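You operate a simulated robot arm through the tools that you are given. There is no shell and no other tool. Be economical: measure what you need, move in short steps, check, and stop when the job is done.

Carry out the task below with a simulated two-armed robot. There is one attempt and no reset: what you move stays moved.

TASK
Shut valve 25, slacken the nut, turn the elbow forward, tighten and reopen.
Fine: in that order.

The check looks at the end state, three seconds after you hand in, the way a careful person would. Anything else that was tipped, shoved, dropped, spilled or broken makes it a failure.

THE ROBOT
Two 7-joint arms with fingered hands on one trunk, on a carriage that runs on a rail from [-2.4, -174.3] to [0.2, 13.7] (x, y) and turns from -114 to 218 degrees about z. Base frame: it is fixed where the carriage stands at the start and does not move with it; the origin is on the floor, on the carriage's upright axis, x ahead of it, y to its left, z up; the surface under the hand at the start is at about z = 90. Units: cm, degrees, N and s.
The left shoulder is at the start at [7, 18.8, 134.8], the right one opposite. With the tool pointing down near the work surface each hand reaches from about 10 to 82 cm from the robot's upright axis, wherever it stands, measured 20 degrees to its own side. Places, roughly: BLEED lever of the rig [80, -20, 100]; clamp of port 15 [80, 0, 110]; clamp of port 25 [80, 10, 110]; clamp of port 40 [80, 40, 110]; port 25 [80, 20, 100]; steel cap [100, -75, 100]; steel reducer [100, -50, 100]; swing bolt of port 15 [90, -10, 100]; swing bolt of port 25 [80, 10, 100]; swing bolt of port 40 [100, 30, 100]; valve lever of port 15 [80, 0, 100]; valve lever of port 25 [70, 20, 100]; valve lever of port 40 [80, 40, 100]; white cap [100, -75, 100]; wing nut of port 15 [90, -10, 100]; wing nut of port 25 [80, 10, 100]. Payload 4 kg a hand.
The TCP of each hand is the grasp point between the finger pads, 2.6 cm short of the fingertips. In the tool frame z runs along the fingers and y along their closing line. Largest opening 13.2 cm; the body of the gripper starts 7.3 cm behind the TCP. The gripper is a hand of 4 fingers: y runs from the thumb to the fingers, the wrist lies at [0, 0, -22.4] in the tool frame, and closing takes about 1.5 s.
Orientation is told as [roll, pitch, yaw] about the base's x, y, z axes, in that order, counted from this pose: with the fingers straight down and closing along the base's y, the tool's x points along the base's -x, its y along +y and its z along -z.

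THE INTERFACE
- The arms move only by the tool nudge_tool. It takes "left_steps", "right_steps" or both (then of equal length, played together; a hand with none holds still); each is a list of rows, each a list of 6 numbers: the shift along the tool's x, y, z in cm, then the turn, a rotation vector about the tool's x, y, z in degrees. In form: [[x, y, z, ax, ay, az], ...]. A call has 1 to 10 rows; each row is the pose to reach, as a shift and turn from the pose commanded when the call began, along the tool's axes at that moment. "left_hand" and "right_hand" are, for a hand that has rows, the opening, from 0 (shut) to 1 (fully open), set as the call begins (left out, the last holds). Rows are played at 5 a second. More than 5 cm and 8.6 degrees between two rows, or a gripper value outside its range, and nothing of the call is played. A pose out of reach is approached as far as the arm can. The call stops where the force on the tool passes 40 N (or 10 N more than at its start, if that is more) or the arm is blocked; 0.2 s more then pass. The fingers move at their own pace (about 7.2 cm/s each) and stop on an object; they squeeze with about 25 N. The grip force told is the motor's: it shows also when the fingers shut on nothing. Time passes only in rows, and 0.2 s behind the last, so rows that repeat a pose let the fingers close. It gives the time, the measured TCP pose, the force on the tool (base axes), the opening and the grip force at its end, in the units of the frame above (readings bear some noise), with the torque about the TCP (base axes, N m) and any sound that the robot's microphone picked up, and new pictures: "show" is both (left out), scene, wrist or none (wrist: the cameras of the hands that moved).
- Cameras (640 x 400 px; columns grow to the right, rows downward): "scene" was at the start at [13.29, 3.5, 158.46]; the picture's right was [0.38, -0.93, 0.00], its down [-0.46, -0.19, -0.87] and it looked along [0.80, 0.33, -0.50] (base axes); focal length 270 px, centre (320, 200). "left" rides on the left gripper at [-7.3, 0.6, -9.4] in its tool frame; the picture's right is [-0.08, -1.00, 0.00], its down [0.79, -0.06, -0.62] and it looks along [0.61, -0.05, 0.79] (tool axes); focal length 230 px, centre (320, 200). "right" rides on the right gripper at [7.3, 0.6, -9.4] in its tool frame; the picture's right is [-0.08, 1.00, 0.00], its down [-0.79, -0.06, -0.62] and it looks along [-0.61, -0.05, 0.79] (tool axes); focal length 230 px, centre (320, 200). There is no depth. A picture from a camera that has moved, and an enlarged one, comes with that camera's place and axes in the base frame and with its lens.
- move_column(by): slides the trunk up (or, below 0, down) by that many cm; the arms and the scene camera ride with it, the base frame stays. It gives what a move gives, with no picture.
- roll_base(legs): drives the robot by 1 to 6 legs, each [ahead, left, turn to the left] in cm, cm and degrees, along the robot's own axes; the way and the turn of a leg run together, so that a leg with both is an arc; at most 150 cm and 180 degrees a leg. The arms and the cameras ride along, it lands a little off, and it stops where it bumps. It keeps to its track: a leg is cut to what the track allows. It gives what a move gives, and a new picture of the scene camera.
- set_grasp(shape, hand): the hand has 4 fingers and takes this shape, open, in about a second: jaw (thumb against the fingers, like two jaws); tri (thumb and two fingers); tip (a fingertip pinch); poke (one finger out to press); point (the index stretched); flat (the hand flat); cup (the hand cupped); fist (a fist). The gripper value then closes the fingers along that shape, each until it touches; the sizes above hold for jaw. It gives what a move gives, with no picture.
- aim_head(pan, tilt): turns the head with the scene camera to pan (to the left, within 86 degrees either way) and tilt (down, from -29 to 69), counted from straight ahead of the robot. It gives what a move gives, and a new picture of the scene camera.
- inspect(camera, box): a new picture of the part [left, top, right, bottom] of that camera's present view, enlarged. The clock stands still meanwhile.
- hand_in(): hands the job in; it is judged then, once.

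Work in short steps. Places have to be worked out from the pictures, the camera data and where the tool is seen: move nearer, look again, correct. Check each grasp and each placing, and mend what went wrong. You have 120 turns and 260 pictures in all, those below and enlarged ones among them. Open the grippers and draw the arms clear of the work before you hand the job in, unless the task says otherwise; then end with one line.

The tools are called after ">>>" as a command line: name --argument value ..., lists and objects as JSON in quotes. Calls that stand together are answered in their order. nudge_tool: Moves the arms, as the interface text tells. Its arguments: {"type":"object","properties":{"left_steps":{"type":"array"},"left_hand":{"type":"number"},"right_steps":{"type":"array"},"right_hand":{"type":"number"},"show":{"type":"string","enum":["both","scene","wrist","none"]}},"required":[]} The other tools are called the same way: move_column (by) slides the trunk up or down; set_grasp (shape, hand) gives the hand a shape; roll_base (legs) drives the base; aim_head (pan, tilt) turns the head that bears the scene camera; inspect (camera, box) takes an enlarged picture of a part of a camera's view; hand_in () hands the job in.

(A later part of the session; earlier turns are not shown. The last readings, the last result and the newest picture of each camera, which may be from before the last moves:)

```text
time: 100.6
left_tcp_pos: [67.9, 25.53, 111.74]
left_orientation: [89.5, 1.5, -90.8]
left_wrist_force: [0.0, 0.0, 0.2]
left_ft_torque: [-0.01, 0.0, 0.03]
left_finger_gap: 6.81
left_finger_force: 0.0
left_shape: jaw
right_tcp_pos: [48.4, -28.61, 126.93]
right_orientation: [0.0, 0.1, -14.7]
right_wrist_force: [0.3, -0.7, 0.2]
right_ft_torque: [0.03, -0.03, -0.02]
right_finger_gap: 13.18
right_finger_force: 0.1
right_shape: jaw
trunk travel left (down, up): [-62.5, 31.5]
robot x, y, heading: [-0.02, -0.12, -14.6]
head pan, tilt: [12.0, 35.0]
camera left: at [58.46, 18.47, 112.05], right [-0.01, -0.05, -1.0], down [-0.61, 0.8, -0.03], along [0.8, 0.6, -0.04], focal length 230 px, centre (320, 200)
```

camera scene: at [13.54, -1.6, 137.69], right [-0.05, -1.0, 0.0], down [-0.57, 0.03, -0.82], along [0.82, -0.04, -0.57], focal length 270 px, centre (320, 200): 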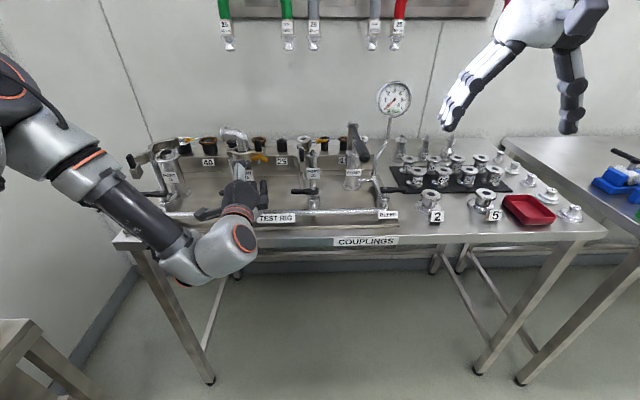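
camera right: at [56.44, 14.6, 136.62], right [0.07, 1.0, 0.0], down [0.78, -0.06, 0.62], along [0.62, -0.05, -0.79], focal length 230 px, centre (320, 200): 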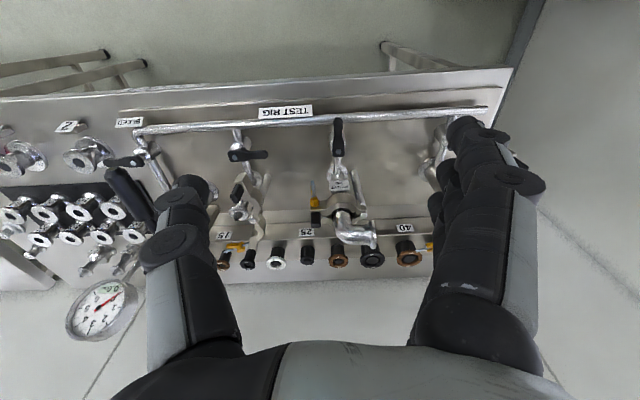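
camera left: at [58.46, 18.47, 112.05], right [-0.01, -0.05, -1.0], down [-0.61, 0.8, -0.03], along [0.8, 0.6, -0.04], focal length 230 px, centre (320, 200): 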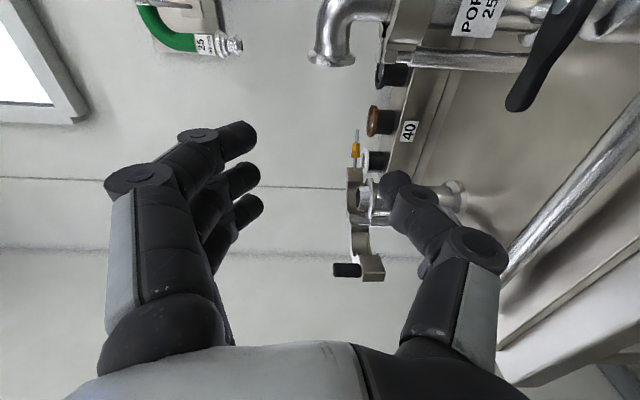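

Now tilt 45° and move up over, then approach so that only the inner-most finger lands behind the flange.

>>> nudge_tool --left_steps '[[-0.3, 1.5, 1, 8, 0, 0], [-0.6, 3, 2, 16, 0, 0], [-0.9, 4.5, 3, 24, 0, 0], [-1.1, 5, 5, 32, 0, 0], [-1.2, 5.2, 7, 40, 0, 0], [-1.3, 5.2, 9, 45, 0, 0]]' --show "none"

>>> nudge_tool --left_steps '[[0, 1.3, 2.5, 0, 0, 0], [0, 1.5, 5, 0, 0, 0], [0, 1.5, 7.5, 0, 0, 0], [0, 1.5, 9.5, 0, 0, 0]]' --show "wrist"

>>> inspect --camera "scene" --box '[205, 100, 285, 160]'

>>> inspect --camera "left" --box '[200, 20, 420, 220]'

```text
time: 102.0
left_tcp_pos: [77.03, 23.99, 116.71]
left_orientation: [44.3, 1.7, -90.9]
left_wrist_force: [-0.1, 0.3, -0.4]
left_ft_torque: [-0.02, 0.01, 0.04]
left_finger_gap: 6.84
left_finger_force: 0.1
left_shape: jaw
right_tcp_pos: [48.54, -28.64, 126.67]
right_orientation: [0.1, 0.1, -14.8]
right_wrist_force: [0.0, 0.1, 0.2]
right_ft_torque: [0.0, -0.01, 0.02]
right_finger_gap: 13.2
right_finger_force: 0.1
right_shape: jaw
trunk travel left (down, up): [-62.5, 31.5]
robot x, y, heading: [0.15, 0.11, -14.9]
head pan, tilt: [12.0, 35.0]
```

```text
time: 103.0
left_tcp_pos: [84.77, 24.09, 110.91]
left_orientation: [44.3, 1.5, -90.9]
left_wrist_force: [-0.1, -0.5, 0.0]
left_ft_torque: [-0.02, 0.01, -0.03]
left_finger_gap: 6.81
left_finger_force: 0.1
left_shape: jaw
right_tcp_pos: [48.51, -28.6, 126.77]
right_orientation: [0.0, 0.1, -14.7]
right_wrist_force: [0.3, 0.0, -0.1]
right_ft_torque: [0.0, 0.03, -0.01]
right_finger_gap: 13.2
right_finger_force: 0.0
right_shape: jaw
trunk travel left (down, up): [-62.5, 31.5]
robot x, y, heading: [0.45, 0.06, -14.7]
head pan, tilt: [12.0, 35.0]
camera left: at [78.58, 16.6, 117.7], right [-0.71, -0.05, -0.7], down [-0.46, 0.78, 0.42], along [0.53, 0.62, -0.58], focal length 230 px, centre (320, 200)
```

left: 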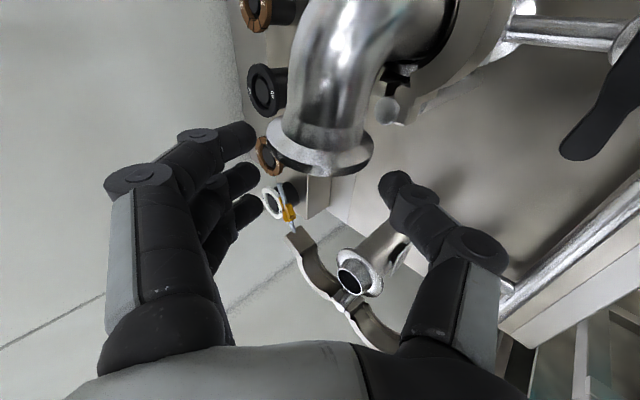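

```text
6.67 times, centred on (245, 130) of scene
camera zoom: at [13.66, -1.67, 137.67], right [-0.05, -1.0, 0.0], down [-0.57, 0.03, -0.82], along [0.82, -0.04, -0.57], focal length 1798 px, centre (820, 667)
```

zoom: 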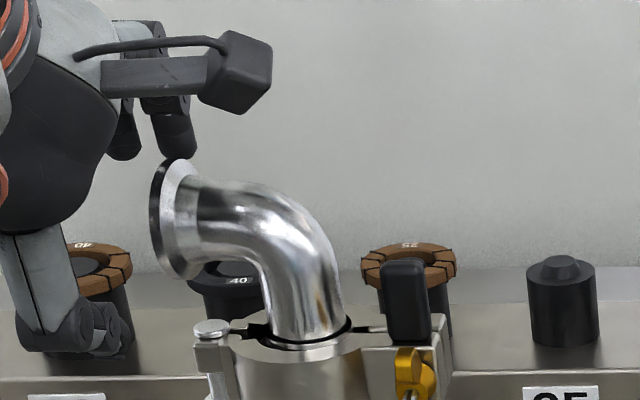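

```text
2.00 times, centred on (310, 120) of left
camera zoom: at [78.58, 16.6, 117.7], right [-0.71, -0.05, -0.7], down [-0.46, 0.78, 0.42], along [0.53, 0.62, -0.58], focal length 460 px, centre (340, 360)
```

zoom: 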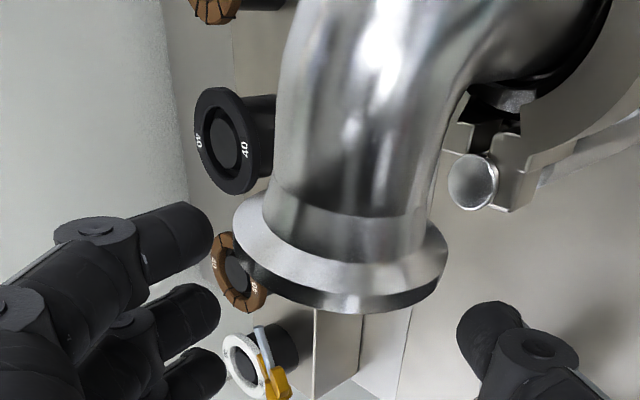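

The first finger lines up behind the flange rim and the thumb passes clear to the left. I close, so the finger presses the flange forward, and look.

>>> nudge_tool --left_steps '[[0, 0, 0.8, 0, 0, 0], [0, 0, 0.8, 0, 0, 0], [0, 0, 0.8, 0, 0, 0], [0, 0, 0.8, 0, 0, 0], [0, 0, 0.8, 0, 0, 0]]' --left_hand 0 --show "wrist"

>>> inspect --camera "left" --box '[200, 20, 420, 220]'

>>> inspect --camera "scene" --box '[205, 100, 285, 160]'

```text
time: 104.2
left_tcp_pos: [85.02, 24.18, 110.41]
left_orientation: [44.4, 1.6, -90.8]
left_wrist_force: [1.5, 2.9, 2.6]
left_ft_torque: [-0.09, 0.03, 0.07]
left_finger_gap: 0.0
left_finger_force: 25.0
left_shape: jaw
right_tcp_pos: [48.5, -28.48, 126.89]
right_orientation: [0.0, 0.1, -14.7]
right_wrist_force: [0.4, 0.0, 0.3]
right_ft_torque: [-0.01, -0.02, 0.04]
right_finger_gap: 13.19
right_finger_force: 0.0
right_shape: jaw
trunk travel left (down, up): [-62.5, 31.5]
robot x, y, heading: [0.29, -0.09, -14.6]
head pan, tilt: [12.0, 35.0]
camera left: at [78.95, 16.76, 117.16], right [-0.71, -0.05, -0.7], down [-0.46, 0.78, 0.42], along [0.53, 0.62, -0.58], focal length 230 px, centre (320, 200)
```

left: 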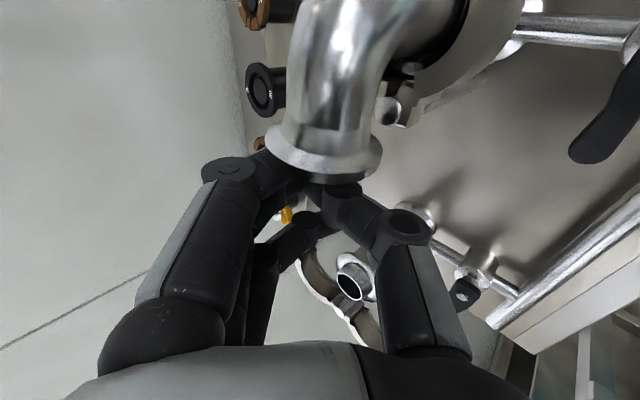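

```text
2.00 times, centred on (310, 120) of left
camera zoom: at [78.95, 16.76, 117.16], right [-0.71, -0.05, -0.7], down [-0.46, 0.78, 0.42], along [0.53, 0.62, -0.58], focal length 460 px, centre (340, 360)
```

zoom: 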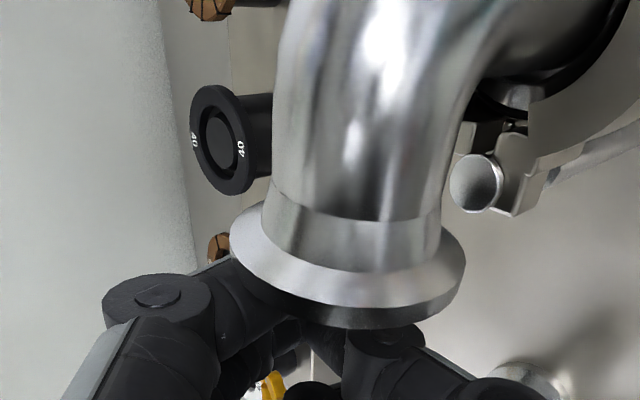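

```text
6.67 times, centred on (245, 130) of scene
camera zoom: at [13.52, -1.57, 137.69], right [-0.05, -1.0, 0.0], down [-0.57, 0.03, -0.82], along [0.82, -0.04, -0.57], focal length 1798 px, centre (820, 667)
```

zoom: 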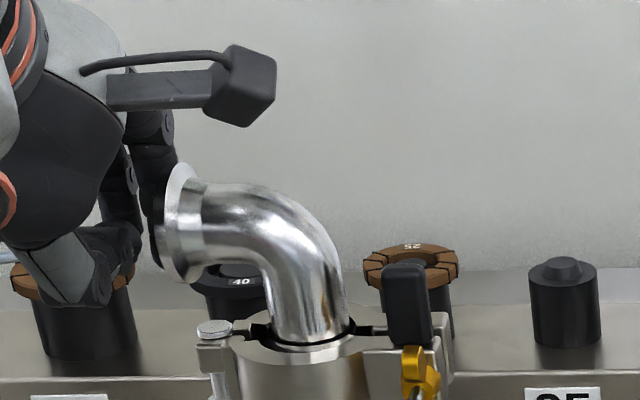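

The finger closed just outside the flange. I reopen, shift 1.4 cm right (−y), and close again.

>>> nudge_tool --left_steps '[[0, 0, 0, 0, 0, 0], [0, 0, 0, 0, 0, 0], [0, 0, 0, 0, 0, 0], [-0.8, 0, 0, 0, 0, 0], [-1.5, 0, 0, 0, 0, 0]]' --left_hand 0.52 --show "none"

>>> nudge_tool --left_steps '[[0, 0, 0, 0, 0, 0], [0, 0, 0, 0, 0, 0], [0, 0, 0, 0, 0, 0], [0, 0, 0, 0, 0, 0], [0, 0, 0, 0, 0, 0]]' --left_hand 0 --show "none"

>>> inspect --camera "left" --box '[200, 20, 420, 220]'

>>> inspect --camera "scene" --box '[205, 100, 285, 160]'

```text
time: 105.4
left_tcp_pos: [85.27, 22.43, 110.28]
left_orientation: [44.3, 1.7, -90.8]
left_wrist_force: [0.0, -0.7, 0.2]
left_ft_torque: [-0.01, 0.02, 0.03]
left_finger_gap: 6.84
left_finger_force: 0.2
left_shape: jaw
right_tcp_pos: [48.42, -28.65, 126.82]
right_orientation: [0.0, 0.1, -14.6]
right_wrist_force: [-0.1, -0.5, -0.1]
right_ft_torque: [0.03, 0.0, -0.01]
right_finger_gap: 13.2
right_finger_force: 0.1
right_shape: jaw
trunk travel left (down, up): [-62.5, 31.5]
robot x, y, heading: [0.12, -0.02, -14.7]
head pan, tilt: [12.0, 35.0]
```

```text
time: 106.6
left_tcp_pos: [85.23, 22.53, 110.29]
left_orientation: [44.3, 1.5, -90.7]
left_wrist_force: [-0.1, -0.7, -0.8]
left_ft_torque: [-0.02, -0.01, 0.01]
left_finger_gap: 0.0
left_finger_force: 25.1
left_shape: jaw
right_tcp_pos: [48.44, -28.47, 126.86]
right_orientation: [-0.1, -0.1, -14.7]
right_wrist_force: [-1.3, 0.1, 1.4]
right_ft_torque: [-0.01, -0.01, 0.0]
right_finger_gap: 13.19
right_finger_force: 0.0
right_shape: jaw
trunk travel left (down, up): [-62.5, 31.5]
robot x, y, heading: [-0.05, 0.25, -14.3]
head pan, tilt: [12.0, 35.0]
```

```text
2.00 times, centred on (310, 120) of left
camera zoom: at [79.01, 15.18, 117.07], right [-0.71, -0.05, -0.7], down [-0.46, 0.78, 0.42], along [0.53, 0.62, -0.58], focal length 460 px, centre (340, 360)
```

zoom: 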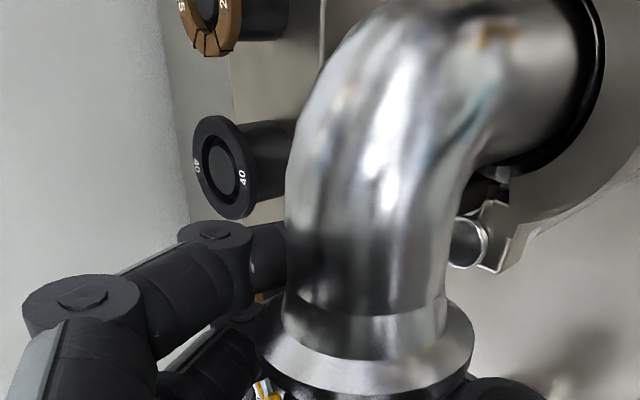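

```text
6.67 times, centred on (245, 130) of scene
camera zoom: at [13.55, -1.62, 137.69], right [-0.05, -1.0, 0.0], down [-0.57, 0.03, -0.82], along [0.82, -0.04, -0.57], focal length 1798 px, centre (820, 667)
```

zoom: 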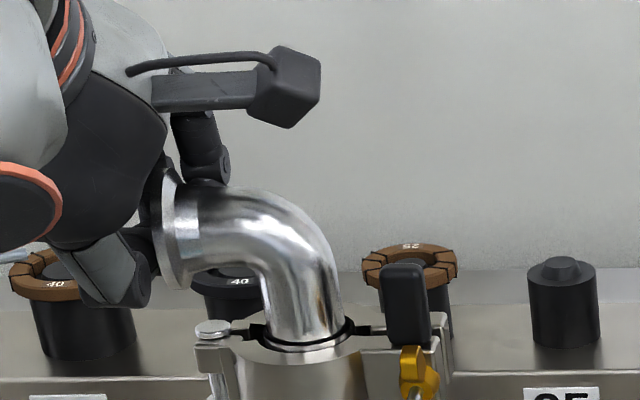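

Now the first finger is behind the neck just inside the flange. I pull 2 cm toward the front.

>>> nudge_tool --left_steps '[[0, -0.35, -0.35, 0, 0, 0], [0, -0.7, -0.7, 0, 0, 0], [-0.1, -1.05, -1.05, 0, 0, 0], [-0.2, -1.4, -1.4, 0, 0, 0]]' --show "wrist"

>>> inspect --camera "scene" --box '[205, 100, 285, 160]'

```text
time: 107.6
left_tcp_pos: [83.12, 22.43, 110.3]
left_orientation: [44.4, 1.6, -90.7]
left_wrist_force: [1.9, 3.1, 1.8]
left_ft_torque: [-0.01, -0.02, 0.1]
left_finger_gap: 0.0
left_finger_force: 24.9
left_shape: jaw
right_tcp_pos: [48.4, -28.47, 126.83]
right_orientation: [0.0, -0.1, -14.7]
right_wrist_force: [-0.9, 0.6, 0.7]
right_ft_torque: [0.01, 0.0, -0.02]
right_finger_gap: 13.18
right_finger_force: 0.0
right_shape: jaw
trunk travel left (down, up): [-62.5, 31.5]
robot x, y, heading: [-0.05, 0.18, -14.9]
head pan, tilt: [12.0, 35.0]
camera left: at [76.97, 15.09, 117.13], right [-0.71, -0.05, -0.7], down [-0.47, 0.78, 0.42], along [0.53, 0.62, -0.58], focal length 230 px, centre (320, 200)
```

left: 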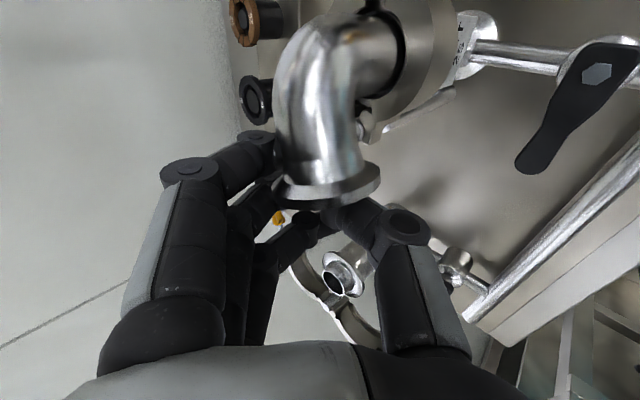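

```text
6.67 times, centred on (245, 130) of scene
camera zoom: at [13.52, -1.55, 137.69], right [-0.05, -1.0, 0.0], down [-0.57, 0.03, -0.82], along [0.82, -0.04, -0.57], focal length 1798 px, centre (820, 667)
```

zoom: 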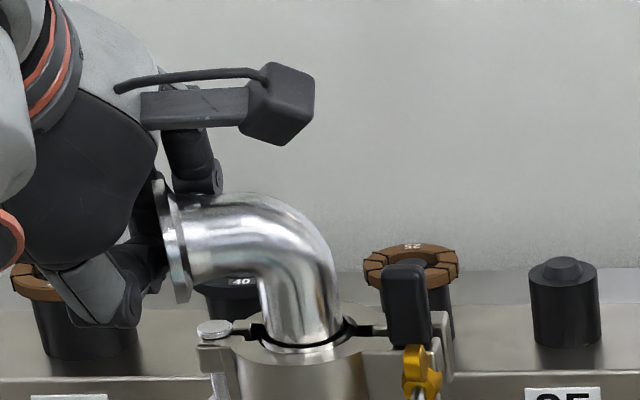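

The elbow now turns with only ~4 N — it is free. I continue along the arc with some hand yaw.

>>> nudge_tool --left_steps '[[-0.3, -0.4, -0.4, 0, 2.6, -2.6], [-0.7, -0.75, -0.75, 0, 5.2, -5.3], [-1.1, -1.1, -1.1, 0, 7.9, -8], [-1.5, -1.4, -1.4, 0, 10.5, -10.6]]' --show "wrist"

>>> inspect --camera "scene" --box '[205, 100, 285, 160]'

```text
time: 108.6
left_tcp_pos: [81.5, 21.71, 110.07]
left_orientation: [44.6, 1.5, -75.5]
left_wrist_force: [16.8, 26.9, -0.1]
left_ft_torque: [-0.24, 0.08, 0.6]
left_finger_gap: 0.01
left_finger_force: 25.0
left_shape: jaw
right_tcp_pos: [48.83, -28.0, 126.81]
right_orientation: [-0.4, 0.1, -14.6]
right_wrist_force: [-0.6, -0.7, 0.8]
right_ft_torque: [-0.01, 0.01, -0.01]
right_finger_gap: 13.21
right_finger_force: 0.0
right_shape: jaw
trunk travel left (down, up): [-62.5, 31.5]
robot x, y, heading: [-0.42, 0.35, -14.4]
head pan, tilt: [12.0, 35.0]
camera left: at [77.4, 12.98, 116.83], right [-0.67, -0.24, -0.7], down [-0.66, 0.63, 0.42], along [0.34, 0.74, -0.58], focal length 230 px, centre (320, 200)
```

left: 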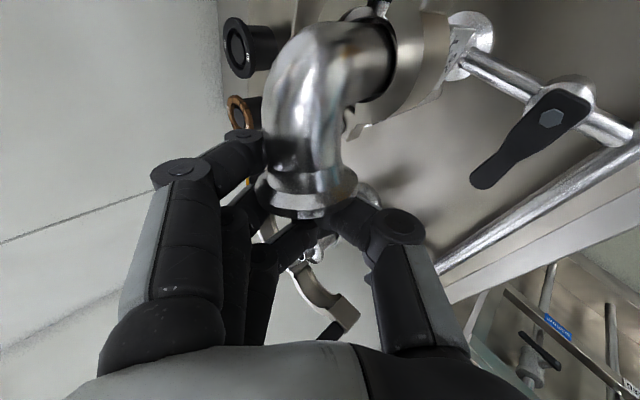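

```text
6.67 times, centred on (245, 130) of scene
camera zoom: at [13.88, -1.05, 137.65], right [-0.05, -1.0, 0.0], down [-0.58, 0.02, -0.82], along [0.82, -0.04, -0.58], focal length 1798 px, centre (820, 667)
```

zoom: 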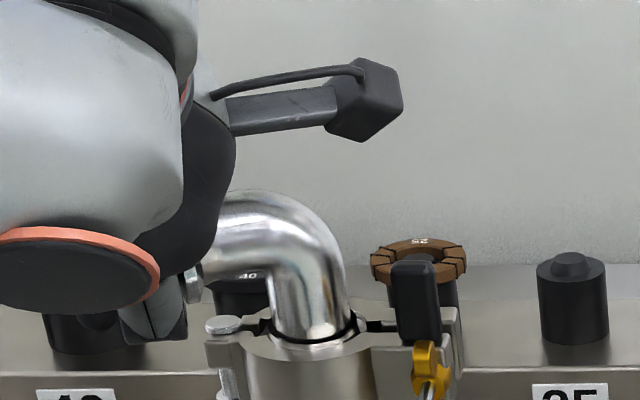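

I pressed the mouth face inward too much (27 N in y). I ease outward and pull more straight back.

>>> nudge_tool --left_steps '[[0.5, 0, 0, 0, 0, 0], [0.7, -0.5, -0.5, 0, 0, 0], [0.8, -1, -1, 0, 0, 0], [0.8, -1.5, -1.5, 0, 0, 0]]' --show "wrist"

>>> inspect --camera "scene" --box '[205, 100, 285, 160]'

```text
time: 109.6
left_tcp_pos: [79.58, 21.6, 109.7]
left_orientation: [44.4, 1.5, -75.8]
left_wrist_force: [36.8, 17.8, -7.9]
left_ft_torque: [-0.1, 0.9, 1.1]
left_finger_gap: 0.0
left_finger_force: 25.1
left_shape: jaw
right_tcp_pos: [49.39, -28.19, 126.56]
right_orientation: [-0.3, 0.4, -14.7]
right_wrist_force: [0.3, 0.0, 0.0]
right_ft_torque: [-0.03, 0.01, 0.02]
right_finger_gap: 13.19
right_finger_force: 0.0
right_shape: jaw
trunk travel left (down, up): [-62.5, 31.5]
robot x, y, heading: [-0.07, 0.05, -14.9]
head pan, tilt: [12.0, 35.0]
camera left: at [75.54, 12.87, 116.49], right [-0.68, -0.23, -0.7], down [-0.65, 0.63, 0.42], along [0.35, 0.74, -0.58], focal length 230 px, centre (320, 200)
```

left: 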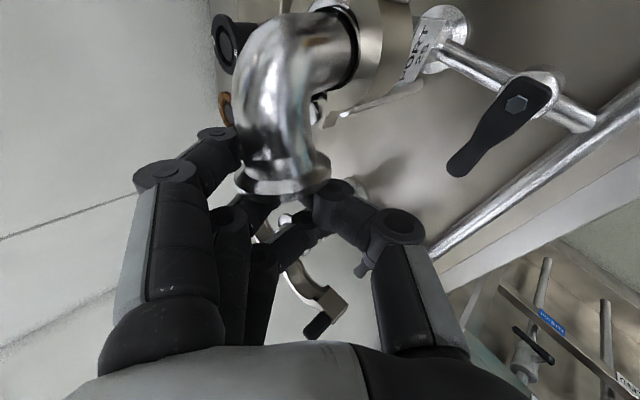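

```text
6.67 times, centred on (245, 130) of scene
camera zoom: at [14.45, -1.16, 137.59], right [-0.05, -1.0, 0.0], down [-0.58, 0.02, -0.82], along [0.81, -0.04, -0.58], focal length 1798 px, centre (820, 667)
```

zoom: 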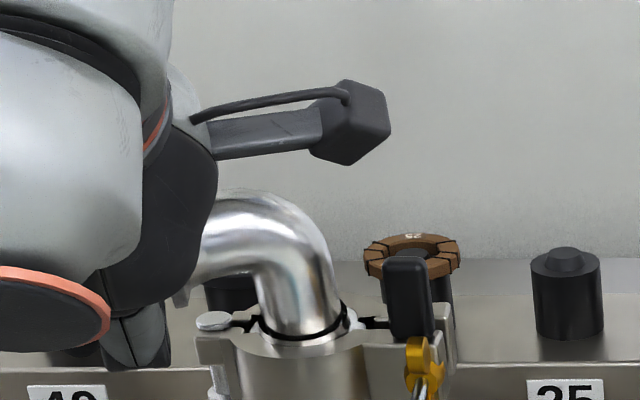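

The elbow is at about 35–40° of turn (mouth ≈ (81.8, 21.6)). For the rest, pushing the flange from the left with a level closed hand is better. I open, withdraw and level the hand left of it.

>>> nudge_tool --left_steps '[[0, 0, 0, 0, 0, 0], [0, 0, 0, 0, 0, 0], [0, 0, 0, 0, 0, 0], [0, 0, -4, 0, 0, 0], [0, 0, -8, 0, 0, 0]]' --left_hand 0.52 --show "none"

>>> nudge_tool --left_steps '[[2, -0.4, 0.2, 0, -3.5, 3.5], [4, -0.9, 0.3, 0, -7, 7], [6.3, -1.3, 0.5, 0, -10.5, 10.6]]' --left_hand 0 --show "none"

>>> nudge_tool --left_steps '[[0.4, -0.4, 0.4, -8, 0, 0], [0.8, -0.8, 0.8, -16, 0, 0], [1.2, -1.2, 1.2, -24, 0, 0], [1.6, -1.6, 1.6, -32, 0, 0], [2, -2, 2, -40, 0, 0], [2, -2.5, 2.5, -45, 0, 0]]'

>>> inspect --camera "scene" --box '[205, 110, 285, 170]'

```text
time: 110.8
left_tcp_pos: [73.36, 19.48, 116.01]
left_orientation: [45.0, 1.8, -76.0]
left_wrist_force: [0.3, 0.3, -0.3]
left_ft_torque: [0.0, -0.01, -0.03]
left_finger_gap: 6.86
left_finger_force: 0.0
left_shape: jaw
right_tcp_pos: [48.41, -28.67, 126.99]
right_orientation: [0.0, 0.0, -14.7]
right_wrist_force: [-1.5, 0.4, 0.1]
right_ft_torque: [-0.01, -0.03, -0.02]
right_finger_gap: 13.18
right_finger_force: 0.1
right_shape: jaw
trunk travel left (down, up): [-62.5, 31.5]
robot x, y, heading: [-0.21, -0.18, -14.8]
head pan, tilt: [12.0, 35.0]
```

```text
time: 111.6
left_tcp_pos: [71.44, 25.72, 114.91]
left_orientation: [44.4, 1.6, -90.9]
left_wrist_force: [0.1, -0.5, 0.4]
left_ft_torque: [0.02, 0.0, 0.01]
left_finger_gap: 0.01
left_finger_force: 18.0
left_shape: jaw
right_tcp_pos: [48.36, -28.46, 126.95]
right_orientation: [-0.1, 0.0, -14.8]
right_wrist_force: [0.3, 0.1, 0.3]
right_ft_torque: [0.0, 0.0, 0.0]
right_finger_gap: 13.16
right_finger_force: 0.0
right_shape: jaw
trunk travel left (down, up): [-62.5, 31.5]
robot x, y, heading: [-0.13, -0.02, -14.5]
head pan, tilt: [12.0, 35.0]
```

```text
time: 113.0
left_tcp_pos: [71.55, 27.77, 111.39]
left_orientation: [89.4, 1.6, -90.9]
left_wrist_force: [-0.5, 0.6, -0.7]
left_ft_torque: [0.0, 0.03, 0.02]
left_finger_gap: 0.0
left_finger_force: 25.0
left_shape: jaw
right_tcp_pos: [48.58, -28.55, 126.88]
right_orientation: [-0.1, 0.1, -14.7]
right_wrist_force: [-0.3, 0.2, 0.1]
right_ft_torque: [-0.02, 0.04, -0.01]
right_finger_gap: 13.19
right_finger_force: 0.2
right_shape: jaw
trunk travel left (down, up): [-62.5, 31.5]
robot x, y, heading: [-0.17, 0.09, -14.8]
head pan, tilt: [12.0, 35.0]
camera scene: at [13.59, -1.64, 137.68], right [-0.05, -1.0, 0.0], down [-0.57, 0.03, -0.82], along [0.82, -0.04, -0.57], focal length 270 px, centre (320, 200)
camera left: at [62.11, 20.62, 111.78], right [-0.01, -0.05, -1.0], down [-0.61, 0.79, -0.03], along [0.8, 0.61, -0.04], focal length 230 px, centre (320, 200)
```

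scene: 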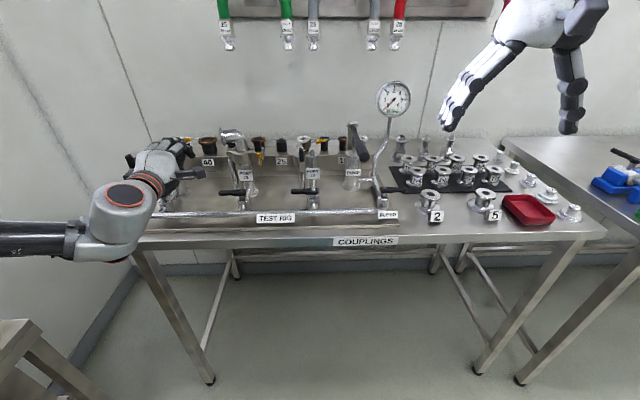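
left: 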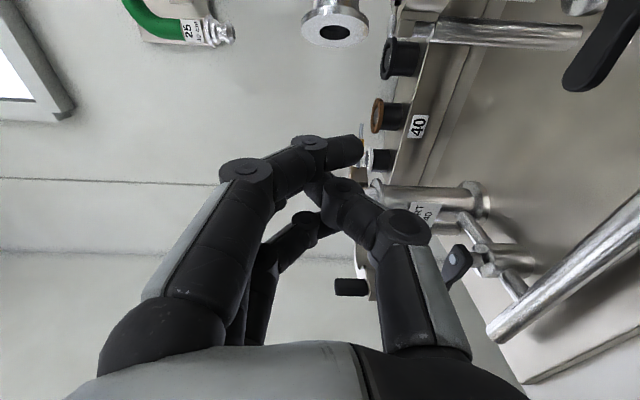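

```text
6.67 times, centred on (245, 140) of scene
camera zoom: at [13.59, -1.64, 137.68], right [-0.05, -1.0, 0.0], down [-0.57, 0.03, -0.82], along [0.82, -0.04, -0.57], focal length 1798 px, centre (820, 600)
```

zoom: 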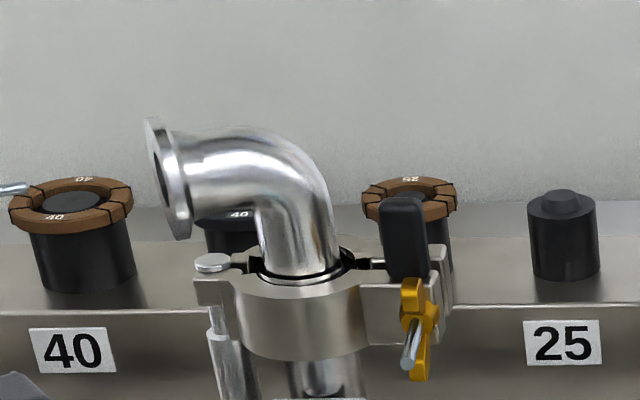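

The mouth has come ~20° round and its face is beginning to show. I advance left of it so that the fingertips will press the flange's front rim, then push right (−y).

>>> nudge_tool --left_steps '[[0, -0.9, 4, 0, 0, 0], [-0.6, -0.9, 7.8, 0, 0, 0], [-1.6, -0.9, 7.8, 0, 0, 0], [-2.6, -0.9, 7.8, 0, 0, 0], [-3.6, -0.9, 7.8, 0, 0, 0], [-4.6, -0.9, 7.8, 0, 0, 0]]' --show "wrist"

>>> inspect --camera "scene" --box '[205, 110, 285, 170]'

```text
time: 114.4
left_tcp_pos: [79.26, 23.25, 110.34]
left_orientation: [89.4, 1.6, -90.9]
left_wrist_force: [-1.1, -0.1, 0.9]
left_ft_torque: [0.04, 0.01, -0.01]
left_finger_gap: 0.0
left_finger_force: 25.2
left_shape: jaw
right_tcp_pos: [48.46, -28.61, 126.86]
right_orientation: [0.0, 0.0, -14.7]
right_wrist_force: [-0.3, 0.4, 0.9]
right_ft_torque: [0.0, 0.01, 0.04]
right_finger_gap: 13.22
right_finger_force: 0.1
right_shape: jaw
trunk travel left (down, up): [-62.5, 31.5]
robot x, y, heading: [-0.2, 0.11, -14.7]
head pan, tilt: [12.0, 35.0]
camera left: at [69.74, 16.0, 110.71], right [-0.01, -0.05, -1.0], down [-0.61, 0.79, -0.03], along [0.8, 0.61, -0.04], focal length 230 px, centre (320, 200)
```

left: 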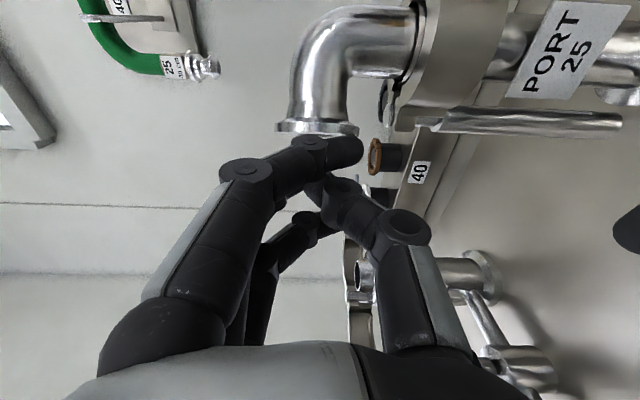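

```text
6.67 times, centred on (245, 140) of scene
camera zoom: at [13.55, -1.66, 137.68], right [-0.05, -1.0, 0.0], down [-0.57, 0.03, -0.82], along [0.82, -0.04, -0.57], focal length 1798 px, centre (820, 600)
```

zoom: 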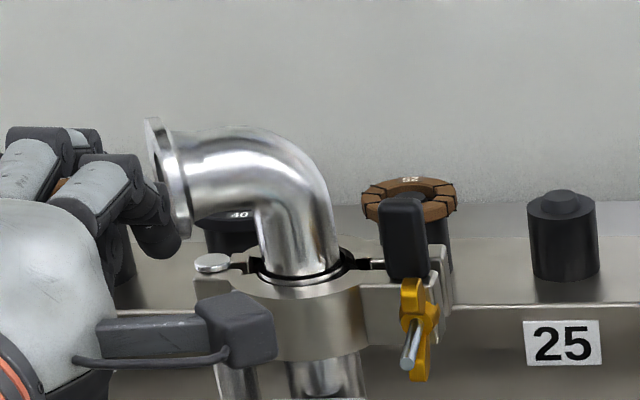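

Nearly touching. I push on in −y by 4 cm.

>>> nudge_tool --left_steps '[[-0.8, 0, 0, 0, 0, 0], [-1.6, 0, 0, 0, 0, 0], [-2.4, 0, 0, 0, 0, 0], [-3.2, 0, 0, 0, 0, 0], [-4, 0, 0, 0, 0, 0]]' --show "wrist"

>>> inspect --camera "scene" --box '[205, 110, 285, 170]'

```text
time: 115.6
left_tcp_pos: [78.96, 20.21, 110.38]
left_orientation: [89.7, 1.2, -90.2]
left_wrist_force: [-8.5, 32.5, 7.4]
left_ft_torque: [-0.46, -0.36, 0.98]
left_finger_gap: 0.0
left_finger_force: 25.0
left_shape: jaw
right_tcp_pos: [48.27, -27.74, 127.05]
right_orientation: [-0.3, -0.2, -14.5]
right_wrist_force: [0.1, 0.1, -0.2]
right_ft_torque: [-0.05, 0.02, 0.01]
right_finger_gap: 13.18
right_finger_force: 0.1
right_shape: jaw
trunk travel left (down, up): [-62.5, 31.5]
robot x, y, heading: [-0.01, -0.21, -14.5]
head pan, tilt: [12.0, 35.0]
camera left: at [69.56, 12.99, 110.74], right [-0.01, -0.06, -1.0], down [-0.61, 0.79, -0.04], along [0.79, 0.61, -0.04], focal length 230 px, centre (320, 200)
```

left: 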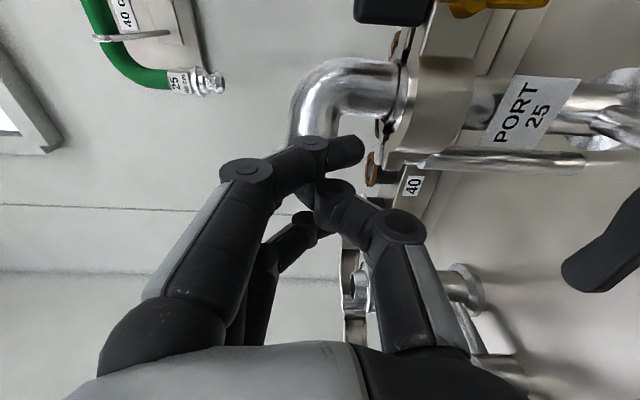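

```text
6.67 times, centred on (245, 140) of scene
camera zoom: at [13.29, -0.84, 137.73], right [-0.05, -1.0, 0.01], down [-0.57, 0.02, -0.82], along [0.82, -0.04, -0.57], focal length 1798 px, centre (820, 600)
```

zoom: 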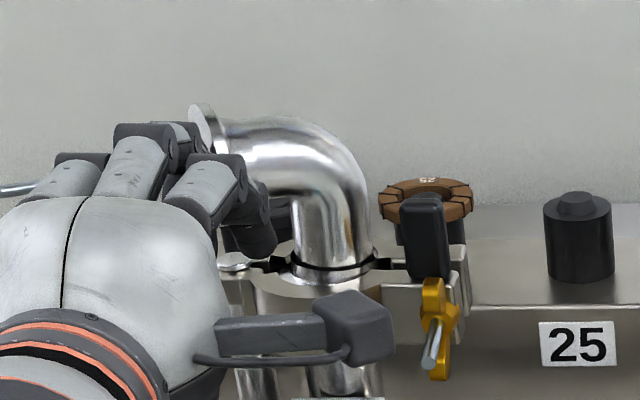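

My fingers slipped in front of the flange and pushed the elbow back instead. I return to the hooking method that worked (first finger behind the neck), and this time pull purely in −x.

>>> nudge_tool --left_steps '[[2.5, 0, 0, 0, 0, 0], [5, 0, -1, 0, 0, 0], [6, 0, -5, 0, 0, 0], [6, 0, -8, 0, 0, 0]]' --show "none"

>>> nudge_tool --left_steps '[[-0.5, 1.5, 0, 8, 0, 0], [-1, 3, 0.5, 16, 0, 0], [-1.5, 4.5, 1.5, 24, 0, 0], [-2.2, 6, 3, 32, 0, 0], [-2.9, 6.4, 4.5, 40, 0, 0], [-3.3, 6.4, 6, 45, 0, 0]]' --left_hand 0.52 --show "wrist"

>>> inspect --camera "scene" --box '[205, 110, 285, 170]'

```text
time: 116.6
left_tcp_pos: [71.24, 24.92, 110.52]
left_orientation: [89.4, 1.6, -90.8]
left_wrist_force: [-0.1, 0.6, -0.7]
left_ft_torque: [0.01, 0.02, 0.0]
left_finger_gap: 0.01
left_finger_force: 24.9
left_shape: jaw
right_tcp_pos: [48.37, -28.59, 126.83]
right_orientation: [0.0, 0.0, -14.7]
right_wrist_force: [1.0, -0.4, -0.7]
right_ft_torque: [0.01, 0.0, -0.01]
right_finger_gap: 13.2
right_finger_force: 0.1
right_shape: jaw
trunk travel left (down, up): [-62.5, 31.5]
robot x, y, heading: [0.06, 0.06, -14.7]
head pan, tilt: [12.0, 35.0]
```

```text
time: 118.0
left_tcp_pos: [77.32, 21.47, 116.63]
left_orientation: [44.3, 1.5, -90.8]
left_wrist_force: [-0.4, 0.1, -0.4]
left_ft_torque: [0.01, 0.03, -0.01]
left_finger_gap: 6.87
left_finger_force: 0.0
left_shape: jaw
right_tcp_pos: [48.47, -28.58, 126.85]
right_orientation: [0.0, 0.2, -14.8]
right_wrist_force: [0.4, 0.3, 0.8]
right_ft_torque: [-0.01, 0.02, 0.0]
right_finger_gap: 13.2
right_finger_force: 0.0
right_shape: jaw
trunk travel left (down, up): [-62.5, 31.5]
robot x, y, heading: [0.21, 0.02, -14.7]
head pan, tilt: [12.0, 35.0]
camera left: at [71.06, 14.17, 123.43], right [-0.71, -0.05, -0.7], down [-0.46, 0.78, 0.42], along [0.53, 0.62, -0.58], focal length 230 px, centre (320, 200)
```

left: 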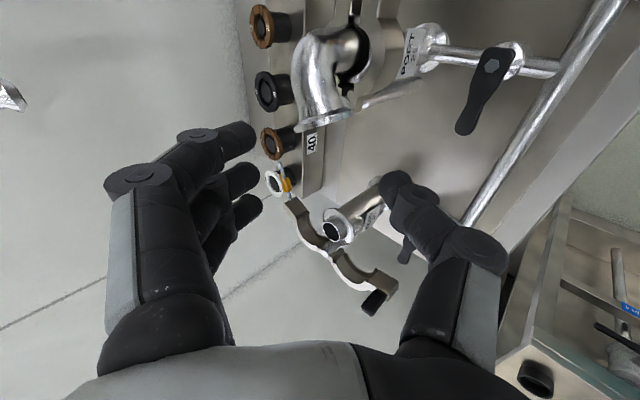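

```text
6.67 times, centred on (245, 140) of scene
camera zoom: at [13.6, -1.71, 137.67], right [-0.05, -1.0, 0.0], down [-0.57, 0.03, -0.82], along [0.82, -0.04, -0.57], focal length 1798 px, centre (820, 600)
```

zoom: 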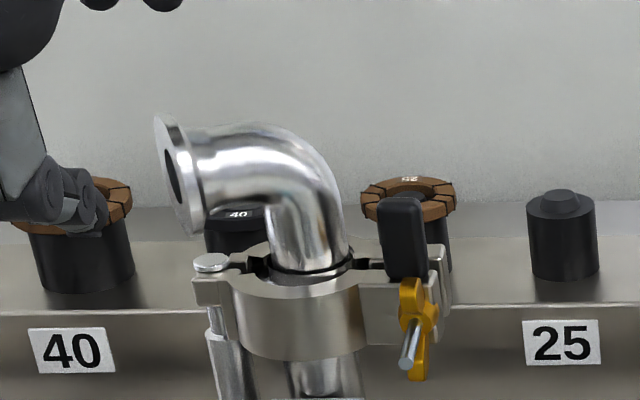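

The mouth is now visibly partway round (~20–30°) and even shows its bore. I hook again: approach with the first finger behind the neck, and close.

>>> nudge_tool --left_steps '[[0.4, 1.0, 2.5, 0, 0, 0], [0.4, 1.1, 5, 0, 0, 0], [0.4, 1.1, 7.5, 0, 0, 0], [0.4, 1.1, 10, 0, 0, 0]]' --show "none"

>>> nudge_tool --left_steps '[[0, 0, 0, 0, 0, 0], [0, 0, 0, 0, 0, 0], [0, 0, 0, 0, 0, 0], [0, 0, 0, 0, 0, 0], [0, 0, 0, 0, 0, 0]]' --left_hand 0 --show "none"

>>> inspect --camera "left" --box '[200, 20, 420, 220]'

>>> nudge_tool --left_steps '[[0, -0.35, -0.35, 0, 0, 0], [0, -0.7, -0.7, 0, 0, 0], [0, -1.05, -1.05, 0, 0, 0], [0, -1.4, -1.4, 0, 0, 0]]' --show "none"

>>> inspect --camera "left" --box '[200, 20, 420, 220]'

>>> inspect --camera "scene" --box '[205, 110, 285, 170]'

```text
time: 119.0
left_tcp_pos: [85.17, 22.14, 110.21]
left_orientation: [44.3, 1.6, -90.8]
left_wrist_force: [-0.3, -0.8, -0.5]
left_ft_torque: [-0.05, 0.0, -0.01]
left_finger_gap: 6.88
left_finger_force: 0.0
left_shape: jaw
right_tcp_pos: [48.65, -28.59, 126.71]
right_orientation: [0.0, 0.0, -14.6]
right_wrist_force: [0.8, -0.6, 0.4]
right_ft_torque: [-0.02, -0.01, -0.02]
right_finger_gap: 13.19
right_finger_force: 0.0
right_shape: jaw
trunk travel left (down, up): [-62.5, 31.5]
robot x, y, heading: [-0.1, 0.08, -14.7]
head pan, tilt: [12.0, 35.0]
```

```text
time: 120.2
left_tcp_pos: [85.04, 22.13, 110.28]
left_orientation: [44.4, 1.6, -90.9]
left_wrist_force: [0.3, 1.4, -0.8]
left_ft_torque: [0.0, -0.01, 0.06]
left_finger_gap: 0.02
left_finger_force: 25.6
left_shape: jaw
right_tcp_pos: [48.46, -28.58, 126.89]
right_orientation: [0.0, 0.0, -14.6]
right_wrist_force: [-0.5, -0.1, -0.4]
right_ft_torque: [0.0, -0.01, 0.0]
right_finger_gap: 13.21
right_finger_force: 0.0
right_shape: jaw
trunk travel left (down, up): [-62.5, 31.5]
robot x, y, heading: [0.05, -0.24, -14.8]
head pan, tilt: [12.0, 35.0]
```

```text
2.00 times, centred on (310, 120) of left
camera zoom: at [78.82, 14.9, 117.1], right [-0.71, -0.05, -0.7], down [-0.46, 0.78, 0.42], along [0.53, 0.62, -0.58], focal length 460 px, centre (340, 360)
```

zoom: 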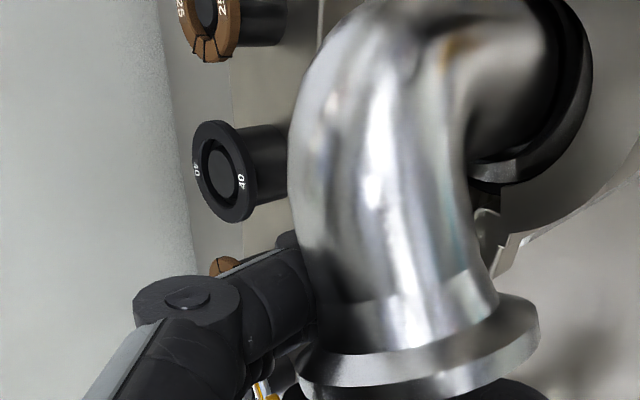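

```text
time: 121.2
left_tcp_pos: [83.07, 22.29, 110.47]
left_orientation: [44.3, 1.6, -90.8]
left_wrist_force: [0.8, 1.9, 0.4]
left_ft_torque: [-0.05, -0.01, 0.02]
left_finger_gap: 0.02
left_finger_force: 25.0
left_shape: jaw
right_tcp_pos: [48.39, -28.42, 126.83]
right_orientation: [0.1, 0.0, -14.7]
right_wrist_force: [0.5, -0.6, 0.1]
right_ft_torque: [-0.02, 0.01, 0.02]
right_finger_gap: 13.21
right_finger_force: 0.0
right_shape: jaw
trunk travel left (down, up): [-62.5, 31.5]
robot x, y, heading: [-0.4, 0.36, -14.7]
head pan, tilt: [12.0, 35.0]
```

```text
2.00 times, centred on (310, 120) of left
camera zoom: at [76.78, 14.83, 117.2], right [-0.71, -0.05, -0.7], down [-0.46, 0.78, 0.42], along [0.53, 0.62, -0.58], focal length 460 px, centre (340, 360)
```

zoom: 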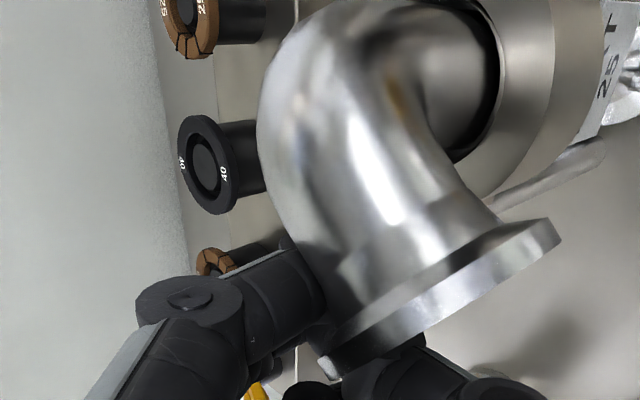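

```text
6.67 times, centred on (245, 140) of scene
camera zoom: at [13.52, -1.61, 137.69], right [-0.05, -1.0, 0.0], down [-0.57, 0.03, -0.82], along [0.82, -0.04, -0.57], focal length 1798 px, centre (820, 600)
```

zoom: 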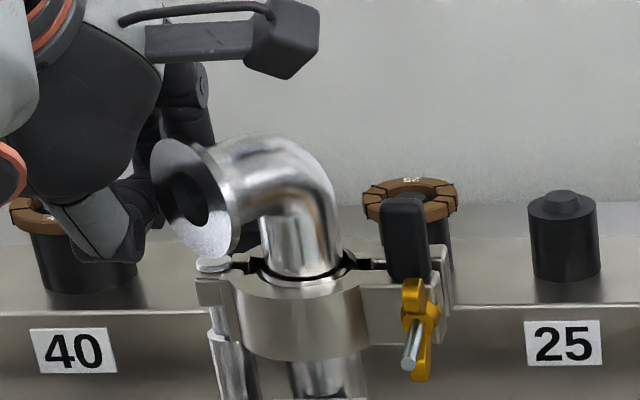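

Excellent: turning freely, now ~45–50°. I keep pulling straight back another 2 cm.

>>> nudge_tool --left_steps '[[0, -0.35, -0.35, 0, 0, 0], [-0.1, -0.7, -0.7, 0, 0, 0], [-0.2, -1.05, -1.05, 0, 0, 0], [-0.4, -1.4, -1.4, 0, 0, 0]]' --show "none"

>>> inspect --camera "left" --box '[200, 20, 420, 220]'

>>> inspect --camera "scene" --box '[205, 110, 285, 170]'

```text
time: 122.2
left_tcp_pos: [81.32, 22.1, 110.06]
left_orientation: [44.2, 1.5, -90.5]
left_wrist_force: [13.5, 15.1, -1.7]
left_ft_torque: [0.01, 0.15, 0.48]
left_finger_gap: 0.03
left_finger_force: 24.7
left_shape: jaw
right_tcp_pos: [48.74, -28.16, 126.79]
right_orientation: [-0.2, 0.0, -14.6]
right_wrist_force: [-0.3, 0.3, 0.3]
right_ft_torque: [-0.03, 0.02, -0.02]
right_finger_gap: 13.18
right_finger_force: 0.2
right_shape: jaw
trunk travel left (down, up): [-62.5, 31.5]
robot x, y, heading: [0.06, -0.19, -14.8]
head pan, tilt: [12.0, 35.0]
```

```text
2.00 times, centred on (310, 120) of left
camera zoom: at [75.1, 14.84, 116.9], right [-0.72, -0.05, -0.7], down [-0.47, 0.78, 0.42], along [0.52, 0.63, -0.58], focal length 460 px, centre (340, 360)
```

zoom: 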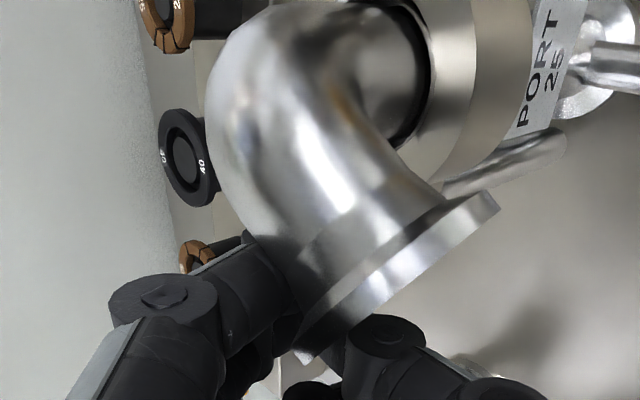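

```text
6.67 times, centred on (245, 140) of scene
camera zoom: at [13.88, -1.27, 137.65], right [-0.05, -1.0, 0.0], down [-0.58, 0.02, -0.82], along [0.82, -0.04, -0.58], focal length 1798 px, centre (820, 600)
```

zoom: 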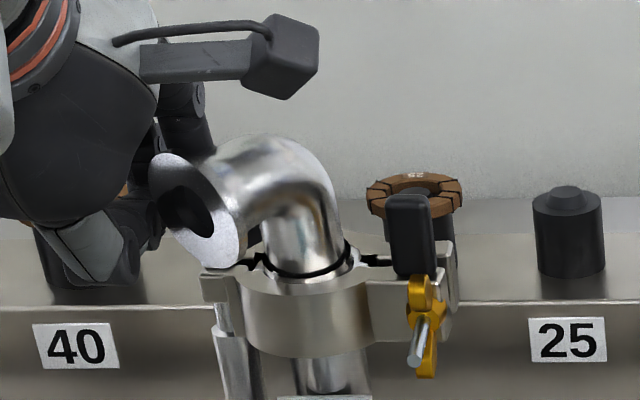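

About 50°, but the other fingers now jam on the mouth face (20 N). I withdraw and switch to the "point" shape so only one finger does the pushing.

>>> nudge_tool --left_steps '[[0.3, 0, 0, 0, 0, 0], [0.3, 0, 0, 0, 0, 0], [0.3, 0.3, 0, 0, 0, 0], [0.3, 0.5, -4, 0, 0, 0], [0.3, 0.5, -8, 0, 0, 0]]' --left_hand 0.52 --show "none"

>>> set_grasp --hand "left" --shape "point"

>>> nudge_tool --left_steps '[[0, 0, 0, 0, 0, 0], [0, 0, 0, 0, 0, 0]]'

>>> inspect --camera "scene" --box '[190, 95, 290, 170]'

```text
time: 123.4
left_tcp_pos: [75.23, 21.93, 116.74]
left_orientation: [44.4, 1.6, -90.9]
left_wrist_force: [-0.3, 0.2, -0.7]
left_ft_torque: [-0.01, -0.02, -0.01]
left_finger_gap: 6.88
left_finger_force: 0.1
left_shape: jaw
right_tcp_pos: [48.26, -28.52, 126.85]
right_orientation: [0.0, 0.1, -14.7]
right_wrist_force: [-0.3, 0.8, -0.2]
right_ft_torque: [0.0, -0.01, 0.03]
right_finger_gap: 13.17
right_finger_force: 0.0
right_shape: jaw
trunk travel left (down, up): [-62.5, 31.5]
robot x, y, heading: [0.06, 0.43, -14.8]
head pan, tilt: [12.0, 35.0]
```

```text
time: 124.3
left_tcp_pos: [75.34, 22.0, 116.56]
left_orientation: [44.4, 1.6, -90.8]
left_wrist_force: [-0.2, 0.2, 0.7]
left_ft_torque: [0.0, 0.03, 0.01]
left_finger_gap: 12.63
left_finger_force: 0.1
left_shape: point
right_tcp_pos: [48.45, -28.58, 126.8]
right_orientation: [0.0, 0.0, -14.7]
right_wrist_force: [0.6, 0.7, -0.2]
right_ft_torque: [-0.02, -0.02, 0.02]
right_finger_gap: 13.2
right_finger_force: 0.0
right_shape: jaw
trunk travel left (down, up): [-62.5, 31.5]
robot x, y, heading: [-0.06, 0.19, -14.6]
head pan, tilt: [12.0, 35.0]
```

```text
time: 124.9
left_tcp_pos: [75.4, 21.87, 116.68]
left_orientation: [44.3, 1.6, -90.7]
left_wrist_force: [-0.7, -1.0, -0.4]
left_ft_torque: [0.0, 0.05, 0.03]
left_finger_gap: 12.62
left_finger_force: 0.0
left_shape: point
right_tcp_pos: [48.43, -28.54, 126.82]
right_orientation: [0.1, 0.0, -14.7]
right_wrist_force: [-0.4, -0.6, -0.5]
right_ft_torque: [-0.02, 0.02, 0.0]
right_finger_gap: 13.19
right_finger_force: 0.0
right_shape: jaw
trunk travel left (down, up): [-62.5, 31.5]
robot x, y, heading: [-0.12, 0.08, -14.9]
head pan, tilt: [12.0, 35.0]
camera scene: at [13.52, -1.63, 137.69], right [-0.05, -1.0, 0.0], down [-0.57, 0.03, -0.82], along [0.82, -0.04, -0.57], focal length 270 px, centre (320, 200)
camera left: at [69.24, 14.55, 123.4], right [-0.71, -0.05, -0.7], down [-0.46, 0.78, 0.42], along [0.53, 0.62, -0.58], focal length 230 px, centre (320, 200)
```

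scene: 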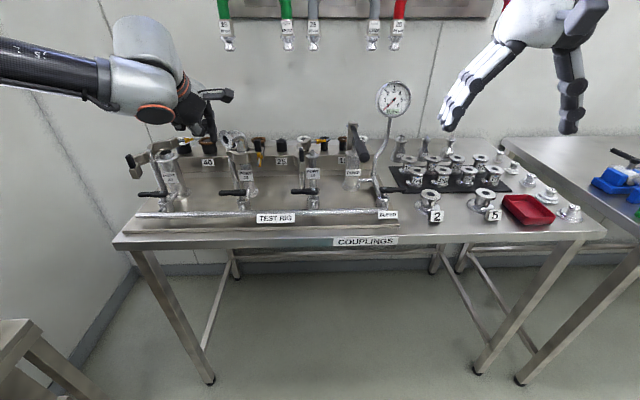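
left: 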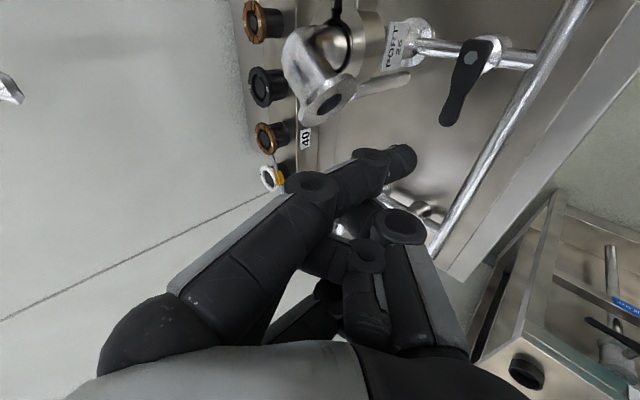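

```text
5.33 times, centred on (240, 132) of scene
camera zoom: at [13.52, -1.63, 137.69], right [-0.05, -1.0, 0.0], down [-0.57, 0.03, -0.82], along [0.82, -0.04, -0.57], focal length 1439 px, centre (747, 560)
```

zoom: 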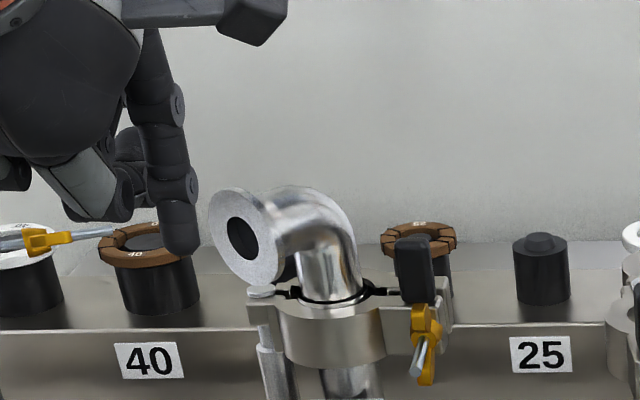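

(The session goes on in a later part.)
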